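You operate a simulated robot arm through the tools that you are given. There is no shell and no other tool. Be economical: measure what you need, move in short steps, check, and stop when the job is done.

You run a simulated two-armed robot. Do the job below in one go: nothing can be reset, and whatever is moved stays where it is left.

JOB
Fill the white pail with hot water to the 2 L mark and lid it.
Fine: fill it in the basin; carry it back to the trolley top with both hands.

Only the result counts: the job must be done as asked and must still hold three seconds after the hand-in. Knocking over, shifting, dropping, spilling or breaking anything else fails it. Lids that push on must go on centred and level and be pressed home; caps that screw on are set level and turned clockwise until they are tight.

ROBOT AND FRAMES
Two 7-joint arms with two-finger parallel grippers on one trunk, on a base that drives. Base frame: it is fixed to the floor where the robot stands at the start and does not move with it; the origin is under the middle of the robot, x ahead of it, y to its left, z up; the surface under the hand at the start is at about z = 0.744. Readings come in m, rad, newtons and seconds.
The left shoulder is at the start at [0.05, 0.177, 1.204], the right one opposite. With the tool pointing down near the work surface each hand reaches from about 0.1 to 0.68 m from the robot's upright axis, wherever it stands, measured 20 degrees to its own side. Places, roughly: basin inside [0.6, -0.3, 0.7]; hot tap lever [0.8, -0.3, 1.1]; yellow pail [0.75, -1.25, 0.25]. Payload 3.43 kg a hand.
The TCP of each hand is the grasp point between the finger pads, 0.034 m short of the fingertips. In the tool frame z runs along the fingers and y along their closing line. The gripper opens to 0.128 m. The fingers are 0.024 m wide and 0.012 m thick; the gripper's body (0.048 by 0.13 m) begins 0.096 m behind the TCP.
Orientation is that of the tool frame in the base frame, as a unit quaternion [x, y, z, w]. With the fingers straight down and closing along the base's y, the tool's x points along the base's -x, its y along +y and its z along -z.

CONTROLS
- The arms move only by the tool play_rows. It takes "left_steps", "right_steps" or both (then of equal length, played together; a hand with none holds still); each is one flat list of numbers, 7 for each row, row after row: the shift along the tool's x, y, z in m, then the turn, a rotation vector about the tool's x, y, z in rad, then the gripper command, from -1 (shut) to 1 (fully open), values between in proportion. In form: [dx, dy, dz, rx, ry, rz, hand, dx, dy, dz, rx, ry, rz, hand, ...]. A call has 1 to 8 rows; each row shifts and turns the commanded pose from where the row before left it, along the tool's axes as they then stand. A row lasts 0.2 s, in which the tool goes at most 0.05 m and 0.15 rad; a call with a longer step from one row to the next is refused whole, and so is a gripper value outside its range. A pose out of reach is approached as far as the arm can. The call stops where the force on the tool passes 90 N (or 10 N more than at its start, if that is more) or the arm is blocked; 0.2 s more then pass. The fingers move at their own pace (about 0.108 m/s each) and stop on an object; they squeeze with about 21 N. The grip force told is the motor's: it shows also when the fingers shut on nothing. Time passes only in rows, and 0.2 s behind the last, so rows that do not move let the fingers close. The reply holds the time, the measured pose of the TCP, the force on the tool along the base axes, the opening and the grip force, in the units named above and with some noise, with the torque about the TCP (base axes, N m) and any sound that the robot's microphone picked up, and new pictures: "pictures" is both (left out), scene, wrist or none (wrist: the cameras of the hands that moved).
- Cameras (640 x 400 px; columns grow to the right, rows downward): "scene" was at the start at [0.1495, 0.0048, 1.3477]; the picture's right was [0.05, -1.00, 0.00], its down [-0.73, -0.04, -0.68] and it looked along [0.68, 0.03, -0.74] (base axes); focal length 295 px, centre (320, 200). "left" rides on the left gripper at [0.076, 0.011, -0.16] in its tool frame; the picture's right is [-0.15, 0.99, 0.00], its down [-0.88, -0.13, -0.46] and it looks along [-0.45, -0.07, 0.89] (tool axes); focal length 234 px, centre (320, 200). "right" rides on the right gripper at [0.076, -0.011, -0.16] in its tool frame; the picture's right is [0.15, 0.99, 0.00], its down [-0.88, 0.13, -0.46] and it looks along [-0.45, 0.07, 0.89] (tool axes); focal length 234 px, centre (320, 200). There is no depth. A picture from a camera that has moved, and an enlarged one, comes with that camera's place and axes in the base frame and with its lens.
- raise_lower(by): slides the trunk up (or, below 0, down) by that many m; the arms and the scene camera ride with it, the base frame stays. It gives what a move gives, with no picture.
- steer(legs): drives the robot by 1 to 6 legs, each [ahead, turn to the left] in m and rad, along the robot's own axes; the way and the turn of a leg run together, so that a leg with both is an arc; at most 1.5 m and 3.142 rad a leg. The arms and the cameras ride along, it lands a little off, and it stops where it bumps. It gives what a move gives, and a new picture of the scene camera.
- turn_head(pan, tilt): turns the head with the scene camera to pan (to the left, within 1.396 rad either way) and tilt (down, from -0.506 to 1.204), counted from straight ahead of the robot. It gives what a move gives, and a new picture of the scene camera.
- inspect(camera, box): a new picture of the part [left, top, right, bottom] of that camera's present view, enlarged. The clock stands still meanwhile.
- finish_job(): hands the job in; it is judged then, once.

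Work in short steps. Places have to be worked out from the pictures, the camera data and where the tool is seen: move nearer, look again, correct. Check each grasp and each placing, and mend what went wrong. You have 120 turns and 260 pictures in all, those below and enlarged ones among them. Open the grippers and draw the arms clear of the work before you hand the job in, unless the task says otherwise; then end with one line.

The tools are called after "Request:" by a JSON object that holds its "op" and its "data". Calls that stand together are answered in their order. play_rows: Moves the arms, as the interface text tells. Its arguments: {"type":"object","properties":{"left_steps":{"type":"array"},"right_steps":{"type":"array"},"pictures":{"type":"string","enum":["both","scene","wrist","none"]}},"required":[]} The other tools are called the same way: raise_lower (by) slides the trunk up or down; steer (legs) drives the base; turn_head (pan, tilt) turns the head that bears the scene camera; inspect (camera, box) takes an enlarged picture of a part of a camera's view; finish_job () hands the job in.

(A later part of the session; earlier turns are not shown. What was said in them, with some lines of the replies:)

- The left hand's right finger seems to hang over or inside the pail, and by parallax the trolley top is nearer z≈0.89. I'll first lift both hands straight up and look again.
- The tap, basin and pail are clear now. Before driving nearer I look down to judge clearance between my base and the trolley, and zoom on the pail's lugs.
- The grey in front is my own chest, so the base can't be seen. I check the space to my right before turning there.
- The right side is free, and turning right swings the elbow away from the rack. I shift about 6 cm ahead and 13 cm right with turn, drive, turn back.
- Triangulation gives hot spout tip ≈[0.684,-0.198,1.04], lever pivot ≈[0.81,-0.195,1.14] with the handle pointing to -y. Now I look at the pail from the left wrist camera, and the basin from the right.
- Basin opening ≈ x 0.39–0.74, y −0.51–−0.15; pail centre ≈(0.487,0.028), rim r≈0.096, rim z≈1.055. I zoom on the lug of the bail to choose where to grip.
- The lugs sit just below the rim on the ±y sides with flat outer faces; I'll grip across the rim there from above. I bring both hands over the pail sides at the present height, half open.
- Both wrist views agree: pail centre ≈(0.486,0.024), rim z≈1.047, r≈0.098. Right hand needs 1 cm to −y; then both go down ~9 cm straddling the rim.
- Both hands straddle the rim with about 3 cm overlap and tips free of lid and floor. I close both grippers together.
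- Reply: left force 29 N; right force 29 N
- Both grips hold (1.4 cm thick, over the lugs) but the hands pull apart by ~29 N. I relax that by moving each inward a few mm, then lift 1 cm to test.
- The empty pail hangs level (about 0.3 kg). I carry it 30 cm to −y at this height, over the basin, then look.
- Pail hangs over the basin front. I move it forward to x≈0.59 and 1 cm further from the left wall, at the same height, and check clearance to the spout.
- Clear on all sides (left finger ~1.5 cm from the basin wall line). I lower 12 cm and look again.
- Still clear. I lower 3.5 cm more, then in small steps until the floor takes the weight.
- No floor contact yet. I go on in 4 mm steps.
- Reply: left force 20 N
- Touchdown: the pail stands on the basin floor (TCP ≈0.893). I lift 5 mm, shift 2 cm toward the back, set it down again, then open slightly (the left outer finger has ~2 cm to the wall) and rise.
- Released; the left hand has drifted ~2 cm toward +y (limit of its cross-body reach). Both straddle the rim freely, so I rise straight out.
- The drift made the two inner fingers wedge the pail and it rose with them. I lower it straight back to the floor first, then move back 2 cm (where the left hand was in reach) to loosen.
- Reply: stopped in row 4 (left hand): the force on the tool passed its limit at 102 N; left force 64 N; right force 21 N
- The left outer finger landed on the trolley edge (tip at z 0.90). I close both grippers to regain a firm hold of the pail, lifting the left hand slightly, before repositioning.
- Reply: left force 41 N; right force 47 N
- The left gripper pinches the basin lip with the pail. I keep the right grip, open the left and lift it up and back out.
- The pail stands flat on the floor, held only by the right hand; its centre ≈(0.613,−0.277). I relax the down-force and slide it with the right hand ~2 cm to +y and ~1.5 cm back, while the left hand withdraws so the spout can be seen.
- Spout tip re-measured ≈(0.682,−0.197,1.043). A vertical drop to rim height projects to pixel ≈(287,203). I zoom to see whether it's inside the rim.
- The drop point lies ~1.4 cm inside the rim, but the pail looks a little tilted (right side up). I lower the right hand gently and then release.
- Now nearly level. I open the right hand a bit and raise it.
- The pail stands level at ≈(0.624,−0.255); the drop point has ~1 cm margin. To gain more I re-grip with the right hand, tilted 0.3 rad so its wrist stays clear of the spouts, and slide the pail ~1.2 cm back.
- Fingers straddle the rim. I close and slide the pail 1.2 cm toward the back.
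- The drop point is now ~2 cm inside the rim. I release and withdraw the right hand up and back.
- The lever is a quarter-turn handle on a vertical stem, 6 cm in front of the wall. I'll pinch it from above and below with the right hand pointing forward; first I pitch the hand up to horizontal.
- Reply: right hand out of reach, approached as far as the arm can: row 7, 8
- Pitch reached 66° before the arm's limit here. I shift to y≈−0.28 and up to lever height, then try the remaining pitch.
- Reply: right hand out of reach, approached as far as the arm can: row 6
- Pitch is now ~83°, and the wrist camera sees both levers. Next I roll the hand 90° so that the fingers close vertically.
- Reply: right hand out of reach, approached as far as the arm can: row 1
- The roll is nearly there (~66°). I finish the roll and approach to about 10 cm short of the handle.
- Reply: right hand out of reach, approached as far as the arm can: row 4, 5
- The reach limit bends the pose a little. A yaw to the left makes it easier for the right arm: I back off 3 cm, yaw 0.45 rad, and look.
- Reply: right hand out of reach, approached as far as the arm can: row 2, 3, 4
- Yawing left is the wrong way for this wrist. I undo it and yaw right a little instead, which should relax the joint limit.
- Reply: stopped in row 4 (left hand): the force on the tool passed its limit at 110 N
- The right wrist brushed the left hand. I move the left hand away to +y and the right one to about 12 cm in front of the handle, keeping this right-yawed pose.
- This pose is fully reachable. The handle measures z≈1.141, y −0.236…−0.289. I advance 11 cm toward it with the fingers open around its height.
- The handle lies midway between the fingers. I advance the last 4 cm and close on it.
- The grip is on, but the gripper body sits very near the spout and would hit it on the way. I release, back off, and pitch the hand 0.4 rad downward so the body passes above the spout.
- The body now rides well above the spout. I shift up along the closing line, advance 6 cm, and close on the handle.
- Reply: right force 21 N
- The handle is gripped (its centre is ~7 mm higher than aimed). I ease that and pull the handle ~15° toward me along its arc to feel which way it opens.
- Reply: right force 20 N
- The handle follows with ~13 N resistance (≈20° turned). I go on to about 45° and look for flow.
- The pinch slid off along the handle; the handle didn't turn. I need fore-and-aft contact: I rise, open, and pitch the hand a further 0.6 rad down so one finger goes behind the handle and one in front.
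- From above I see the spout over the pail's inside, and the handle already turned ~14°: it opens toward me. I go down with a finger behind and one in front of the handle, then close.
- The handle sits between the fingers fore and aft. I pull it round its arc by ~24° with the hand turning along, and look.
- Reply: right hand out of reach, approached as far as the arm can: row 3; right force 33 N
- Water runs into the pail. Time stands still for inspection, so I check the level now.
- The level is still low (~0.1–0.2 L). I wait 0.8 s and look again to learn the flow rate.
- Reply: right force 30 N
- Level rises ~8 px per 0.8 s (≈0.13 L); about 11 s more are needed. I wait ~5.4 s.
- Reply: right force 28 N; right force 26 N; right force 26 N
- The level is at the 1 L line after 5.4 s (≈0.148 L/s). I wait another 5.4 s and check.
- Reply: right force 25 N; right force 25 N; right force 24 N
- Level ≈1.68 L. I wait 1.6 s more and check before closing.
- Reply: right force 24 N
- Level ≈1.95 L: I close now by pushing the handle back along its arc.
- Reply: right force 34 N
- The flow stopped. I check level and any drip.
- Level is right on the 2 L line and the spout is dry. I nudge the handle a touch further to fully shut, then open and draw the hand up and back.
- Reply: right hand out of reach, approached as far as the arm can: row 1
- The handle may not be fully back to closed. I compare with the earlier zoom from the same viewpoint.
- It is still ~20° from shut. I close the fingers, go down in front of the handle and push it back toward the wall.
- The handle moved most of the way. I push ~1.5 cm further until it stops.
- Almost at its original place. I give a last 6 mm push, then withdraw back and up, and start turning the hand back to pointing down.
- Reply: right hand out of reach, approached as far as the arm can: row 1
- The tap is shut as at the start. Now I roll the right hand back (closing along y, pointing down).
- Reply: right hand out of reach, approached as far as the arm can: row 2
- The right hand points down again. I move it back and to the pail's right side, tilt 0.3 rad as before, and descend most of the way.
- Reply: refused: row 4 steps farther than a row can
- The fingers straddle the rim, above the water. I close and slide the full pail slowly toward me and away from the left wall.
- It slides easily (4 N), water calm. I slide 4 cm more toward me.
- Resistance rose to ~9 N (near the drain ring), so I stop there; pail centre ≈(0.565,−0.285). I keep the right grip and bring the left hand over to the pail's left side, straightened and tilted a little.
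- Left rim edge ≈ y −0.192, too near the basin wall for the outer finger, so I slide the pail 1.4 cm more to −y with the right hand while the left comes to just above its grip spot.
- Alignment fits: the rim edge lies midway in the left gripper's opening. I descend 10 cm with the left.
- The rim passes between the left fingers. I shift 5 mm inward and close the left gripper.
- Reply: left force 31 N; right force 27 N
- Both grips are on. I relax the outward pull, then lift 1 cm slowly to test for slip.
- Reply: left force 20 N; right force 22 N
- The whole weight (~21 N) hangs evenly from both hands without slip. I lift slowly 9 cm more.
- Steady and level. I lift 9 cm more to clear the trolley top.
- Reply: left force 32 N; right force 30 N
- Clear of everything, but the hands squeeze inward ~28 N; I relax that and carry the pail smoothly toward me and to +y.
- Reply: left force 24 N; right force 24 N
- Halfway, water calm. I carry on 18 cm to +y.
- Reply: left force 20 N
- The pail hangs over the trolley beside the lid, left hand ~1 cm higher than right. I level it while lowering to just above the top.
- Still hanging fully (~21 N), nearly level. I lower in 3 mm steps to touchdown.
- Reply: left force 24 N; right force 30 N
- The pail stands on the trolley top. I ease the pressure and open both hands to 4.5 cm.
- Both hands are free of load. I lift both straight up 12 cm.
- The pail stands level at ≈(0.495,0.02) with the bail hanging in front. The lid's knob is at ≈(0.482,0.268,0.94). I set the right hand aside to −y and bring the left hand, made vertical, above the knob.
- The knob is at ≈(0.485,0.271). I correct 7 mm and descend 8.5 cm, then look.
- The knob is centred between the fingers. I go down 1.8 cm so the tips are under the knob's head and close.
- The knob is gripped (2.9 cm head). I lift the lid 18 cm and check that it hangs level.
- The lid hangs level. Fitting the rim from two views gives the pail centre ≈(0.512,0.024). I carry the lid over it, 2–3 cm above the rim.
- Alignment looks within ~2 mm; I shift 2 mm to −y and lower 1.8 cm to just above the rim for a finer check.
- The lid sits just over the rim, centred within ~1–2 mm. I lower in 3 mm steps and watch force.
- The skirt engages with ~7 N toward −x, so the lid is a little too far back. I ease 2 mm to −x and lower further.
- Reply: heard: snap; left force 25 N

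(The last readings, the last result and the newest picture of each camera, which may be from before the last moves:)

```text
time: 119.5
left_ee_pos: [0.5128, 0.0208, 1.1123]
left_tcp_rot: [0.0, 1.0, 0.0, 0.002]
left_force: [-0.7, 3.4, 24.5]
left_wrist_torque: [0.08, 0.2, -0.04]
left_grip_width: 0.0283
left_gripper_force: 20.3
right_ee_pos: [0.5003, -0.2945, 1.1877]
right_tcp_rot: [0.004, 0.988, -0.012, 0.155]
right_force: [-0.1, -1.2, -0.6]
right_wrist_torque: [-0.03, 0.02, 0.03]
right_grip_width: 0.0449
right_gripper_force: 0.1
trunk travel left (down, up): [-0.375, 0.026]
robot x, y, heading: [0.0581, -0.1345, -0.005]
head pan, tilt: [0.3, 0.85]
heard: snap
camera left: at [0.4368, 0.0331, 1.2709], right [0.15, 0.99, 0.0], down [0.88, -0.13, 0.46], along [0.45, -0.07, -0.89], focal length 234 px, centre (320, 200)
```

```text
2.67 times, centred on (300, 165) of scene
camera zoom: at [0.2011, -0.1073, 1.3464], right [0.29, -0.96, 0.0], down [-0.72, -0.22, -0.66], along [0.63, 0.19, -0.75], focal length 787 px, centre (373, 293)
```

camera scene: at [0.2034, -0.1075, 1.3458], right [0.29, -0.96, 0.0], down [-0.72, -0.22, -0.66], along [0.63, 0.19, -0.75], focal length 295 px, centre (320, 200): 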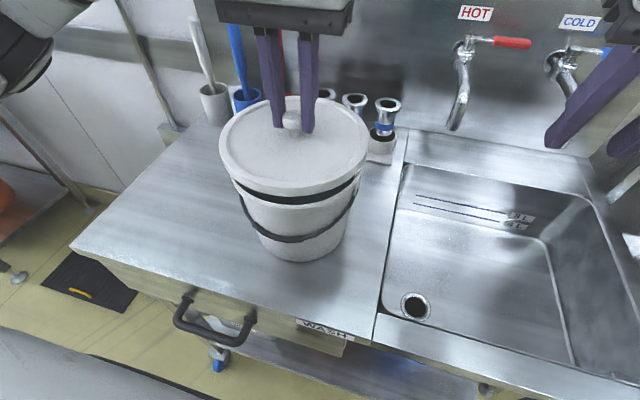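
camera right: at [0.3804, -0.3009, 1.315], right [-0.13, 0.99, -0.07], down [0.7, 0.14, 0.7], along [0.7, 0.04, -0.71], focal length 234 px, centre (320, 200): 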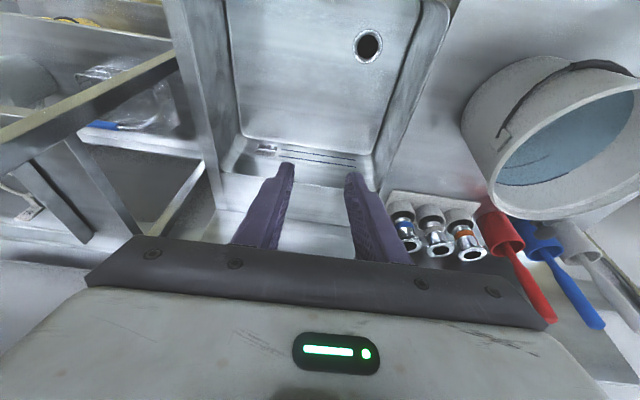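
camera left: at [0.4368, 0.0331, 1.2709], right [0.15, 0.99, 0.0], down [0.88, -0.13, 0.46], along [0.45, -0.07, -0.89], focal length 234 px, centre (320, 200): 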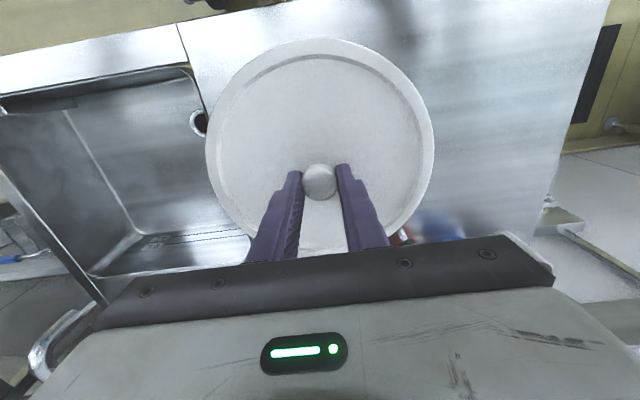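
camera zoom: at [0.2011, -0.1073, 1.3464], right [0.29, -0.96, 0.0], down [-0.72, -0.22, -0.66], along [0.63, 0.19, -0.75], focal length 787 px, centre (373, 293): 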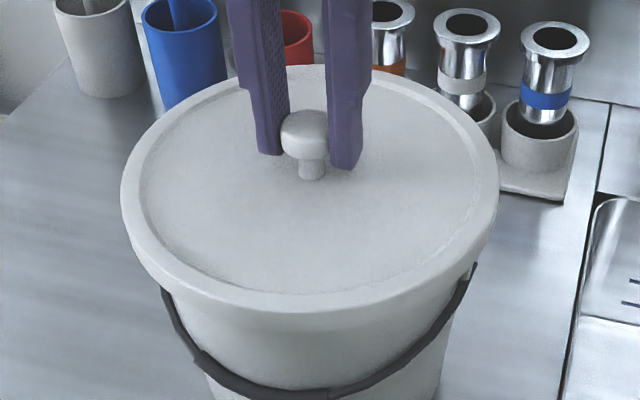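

A snap was heard: the lid engaged, level. I press a little more to be sure, then ease off and open.

Request:
{"op": "play_rows", "data": {"left_steps": [0, 0, 0.003, 0, 0, 0, -1, 0, 0, 0, 0, 0, 0, -1], "pictures": "none"}}

Request:
{"op": "play_rows", "data": {"left_steps": [0, 0, -0.005, 0, 0, 0, -1, 0, 0, 0, 0, 0, 0, -0.2, 0, 0, 0, 0, 0, 0, -0.2, 0, 0, 0, 0, 0, 0, -0.2, 0, 0, -0.03, 0, 0, 0, -0.2, 0, 0, -0.04, 0, 0, 0, -0.2], "pictures": "both"}}

Request:
{"op": "inspect", "data": {"camera": "scene", "box": [200, 90, 400, 240]}}

```text
time: 120.1
left_ee_pos: [0.5131, 0.0219, 1.1089]
left_tcp_rot: [0.001, 1.0, 0.0, 0.001]
left_force: [1.2, 4.1, 27.5]
left_wrist_torque: [0.11, -0.02, 0.01]
left_grip_width: 0.0283
left_gripper_force: 20.6
right_ee_pos: [0.5003, -0.2925, 1.1867]
right_tcp_rot: [0.003, 0.988, -0.012, 0.155]
right_force: [-0.1, -0.1, 1.3]
right_wrist_torque: [-0.03, 0.0, 0.01]
right_grip_width: 0.0448
right_gripper_force: 0.1
trunk travel left (down, up): [-0.375, 0.026]
robot x, y, heading: [0.0595, -0.1263, -0.001]
head pan, tilt: [0.3, 0.85]
```

```text
time: 121.5
left_ee_pos: [0.5136, 0.0199, 1.1816]
left_tcp_rot: [-0.001, 1.0, 0.001, -0.001]
left_force: [-0.2, 0.4, 0.4]
left_wrist_torque: [-0.01, -0.01, 0.02]
left_grip_width: 0.0512
left_gripper_force: 0.1
right_ee_pos: [0.5018, -0.2933, 1.1855]
right_tcp_rot: [0.004, 0.988, -0.013, 0.153]
right_force: [-0.4, 0.5, -0.1]
right_wrist_torque: [0.02, -0.01, -0.01]
right_grip_width: 0.045
right_gripper_force: 0.1
trunk travel left (down, up): [-0.375, 0.026]
robot x, y, heading: [0.0583, -0.1319, -0.005]
head pan, tilt: [0.3, 0.85]
camera scene: at [0.2027, -0.1074, 1.3459], right [0.29, -0.96, 0.0], down [-0.72, -0.22, -0.66], along [0.63, 0.19, -0.75], focal length 295 px, centre (320, 200)
camera left: at [0.438, 0.0324, 1.3408], right [0.15, 0.99, 0.0], down [0.88, -0.13, 0.45], along [0.45, -0.07, -0.89], focal length 234 px, centre (320, 200)
```

scene: 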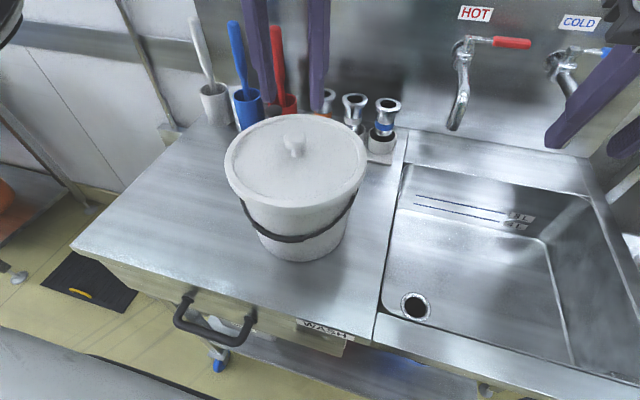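
left: 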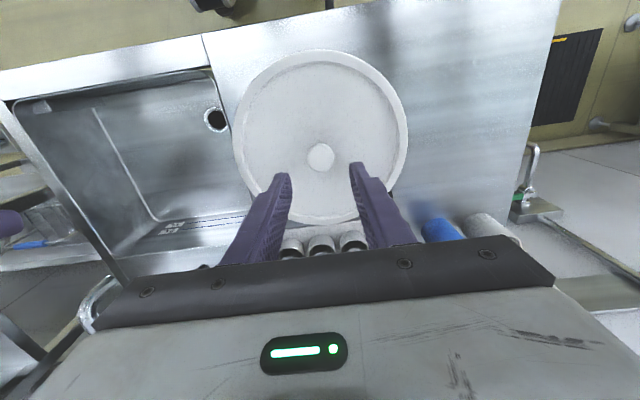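

```text
2.67 times, centred on (300, 165) of scene
camera zoom: at [0.2027, -0.1074, 1.3459], right [0.29, -0.96, 0.0], down [-0.72, -0.22, -0.66], along [0.63, 0.19, -0.75], focal length 787 px, centre (373, 293)
```

zoom: 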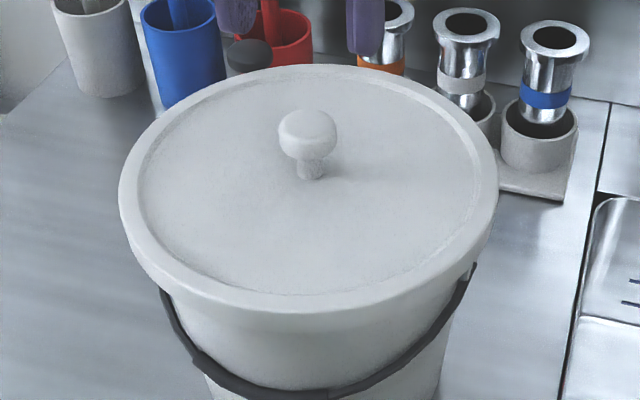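

The lid is level and centred. To be certain it's home, I press on the knob's top with closed fingers, firmly.

Request:
{"op": "play_rows", "data": {"left_steps": [0, 0, 0, 0, 0, 0, -1, 0, 0, 0.015, 0, 0, 0, -1, 0, 0, 0.015, 0, 0, 0, -1, 0, 0, 0.008, 0, 0, 0, -1, 0, 0, 0.006, 0, 0, 0, -1, 0, 0, 0.006, 0, 0, 0, -1], "pictures": "none"}}

Request:
{"op": "inspect", "data": {"camera": "scene", "box": [200, 90, 400, 240]}}

```text
time: 122.9
left_ee_pos: [0.5135, 0.0225, 1.1346]
left_tcp_rot: [-0.001, 1.0, -0.001, 0.002]
left_force: [2.0, 0.6, 19.3]
left_wrist_torque: [0.03, 0.01, -0.14]
left_grip_width: 0.0
left_gripper_force: 21.2
right_ee_pos: [0.5003, -0.2925, 1.1865]
right_tcp_rot: [0.003, 0.988, -0.012, 0.154]
right_force: [-0.5, -0.9, -0.3]
right_wrist_torque: [-0.02, -0.02, 0.02]
right_grip_width: 0.0448
right_gripper_force: 0.1
trunk travel left (down, up): [-0.375, 0.026]
robot x, y, heading: [0.0546, -0.1296, -0.005]
head pan, tilt: [0.3, 0.85]
```

```text
2.67 times, centred on (300, 165) of scene
camera zoom: at [0.2021, -0.1073, 1.3464], right [0.29, -0.96, 0.0], down [-0.72, -0.22, -0.66], along [0.63, 0.19, -0.75], focal length 787 px, centre (373, 293)
```

zoom: 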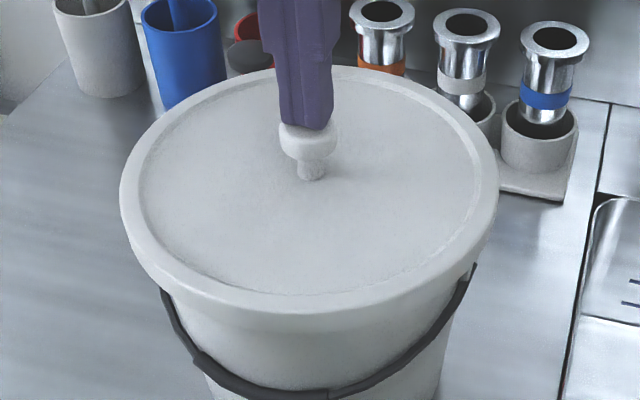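

In contact on the knob at 19 N; I press further to about 50–60 N, then lift off.

Request:
{"op": "play_rows", "data": {"left_steps": [0, 0, 0.004, 0, 0, 0, -1, 0, 0, 0.004, 0, 0, 0, -1, 0, 0, 0, 0, 0, 0, -1], "pictures": "none"}}

Request:
{"op": "play_rows", "data": {"left_steps": [0, 0, -0.02, 0, 0, 0, -1, 0, 0, -0.04, 0, 0, 0, -1, 0.03, 0.03, -0.03, 0, 0, 0, 0, 0.03, 0.035, 0, 0, 0, 0, 0.5, 0.02, 0.04, 0, 0, 0, 0, 0.5, 0, 0.04, 0, 0, 0, 0, 0.5], "right_steps": [0, 0, 0, 0, 0, 0, 0, 0.02, 0, -0.02, 0, 0, 0, 0.3, 0.03, 0, -0.01, 0, 0, 0, 0.3, 0.03, 0, 0, 0, 0, 0, 0.3, 0, 0, 0, 0, 0, 0, 0.3, 0, 0, 0, 0, 0, 0, 0.3], "pictures": "scene"}}

Request:
{"op": "inspect", "data": {"camera": "scene", "box": [200, 90, 400, 280]}}

```text
time: 123.7
left_ee_pos: [0.5132, 0.0215, 1.1344]
left_tcp_rot: [-0.001, 1.0, -0.005, 0.011]
left_force: [10.8, 11.6, 68.4]
left_wrist_torque: [0.44, 0.32, -0.06]
left_grip_width: 0.0
left_gripper_force: 21.1
right_ee_pos: [0.4983, -0.293, 1.188]
right_tcp_rot: [0.004, 0.988, -0.013, 0.156]
right_force: [-0.6, 0.4, 0.0]
right_wrist_torque: [-0.03, -0.02, 0.01]
right_grip_width: 0.045
right_gripper_force: 0.0
trunk travel left (down, up): [-0.375, 0.026]
robot x, y, heading: [0.0628, -0.1297, -0.003]
head pan, tilt: [0.3, 0.85]
```

```text
refused: row 3 steps farther than a row can; nothing moved
```

```text
2.11 times, centred on (300, 185) of scene
camera zoom: at [0.1994, -0.1072, 1.3469], right [0.29, -0.96, 0.0], down [-0.72, -0.22, -0.66], along [0.63, 0.19, -0.75], focal length 621 px, centre (362, 232)
```

zoom: 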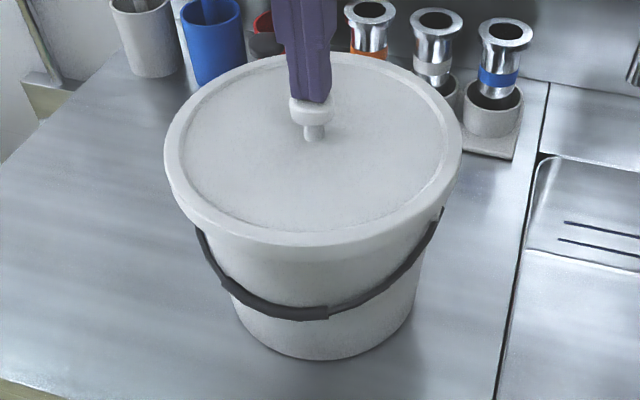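

At 68 N the lid did not move further: it is home. I draw both arms clear.

Request:
{"op": "play_rows", "data": {"left_steps": [0, 0, -0.02, 0, 0, 0, -1, 0, 0, -0.04, 0, 0, 0, -1, 0.02, 0.03, -0.02, 0, 0, 0, 0, 0.03, 0.035, 0, 0, 0, 0, 0.5, 0.02, 0.04, 0, 0, 0, 0, 0.5, 0, 0.04, 0, 0, 0, 0, 0.5], "right_steps": [0, 0, 0, 0, 0, 0, 0, 0.02, 0, -0.02, 0, 0, 0, 0.3, 0.03, 0, -0.01, 0, 0, 0, 0.3, 0.03, 0, 0, 0, 0, 0, 0.3, 0, 0, 0, 0, 0, 0, 0.3, 0, 0, 0, 0, 0, 0, 0.3], "pictures": "scene"}}

Request:
{"op": "inspect", "data": {"camera": "scene", "box": [200, 90, 400, 280]}}

```text
time: 125.1
left_ee_pos: [0.4435, 0.1658, 1.2029]
left_tcp_rot: [0.001, 1.0, 0.0, -0.001]
left_force: [0.3, -0.4, -0.1]
left_wrist_torque: [-0.03, 0.01, -0.01]
left_grip_width: 0.0961
left_gripper_force: 0.0
right_ee_pos: [0.4157, -0.292, 1.1907]
right_tcp_rot: [0.004, 0.988, -0.013, 0.154]
right_force: [-0.1, 0.4, -0.1]
right_wrist_torque: [0.01, -0.02, -0.03]
right_grip_width: 0.0831
right_gripper_force: 0.0
trunk travel left (down, up): [-0.375, 0.026]
robot x, y, heading: [0.0578, -0.1302, -0.004]
head pan, tilt: [0.3, 0.85]
camera scene: at [0.2029, -0.1066, 1.3459], right [0.29, -0.96, 0.0], down [-0.72, -0.22, -0.66], along [0.63, 0.19, -0.75], focal length 295 px, centre (320, 200)
```

scene: 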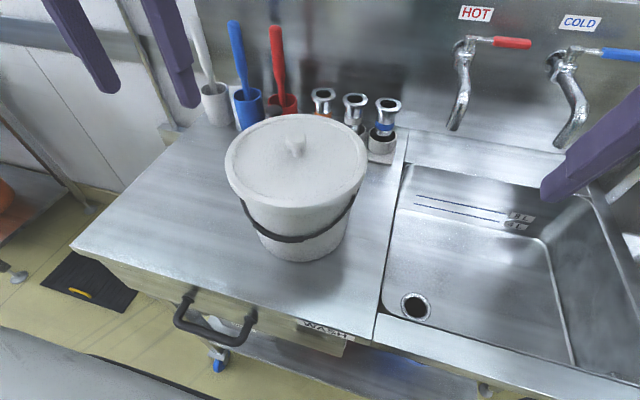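

```text
2.11 times, centred on (300, 185) of scene
camera zoom: at [0.2029, -0.1066, 1.3459], right [0.29, -0.96, 0.0], down [-0.72, -0.22, -0.66], along [0.63, 0.19, -0.75], focal length 621 px, centre (362, 232)
```

zoom: 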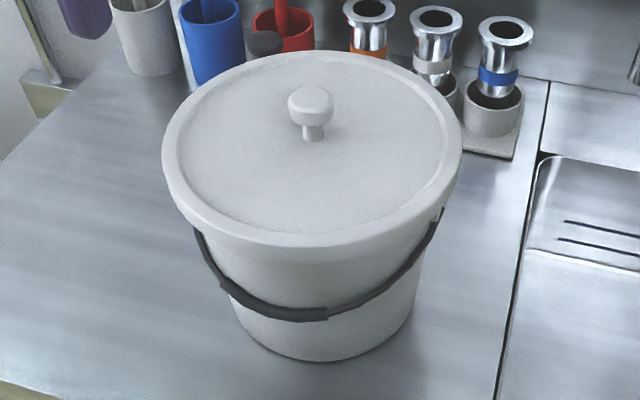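

The pail, filled to 2 L, stands on the trolley with its lid level and pressed home. The tap is shut, nothing else was disturbed, and both arms are clear, so I hand in.

Request:
{"op": "finish_job", "data": {}}

```text
The job is handed in.
```

The white pail is filled with hot water to the 2 L line. Its lid is snapped on level, it is back on the trolley top (carried with both hands), and the hot tap is shut.
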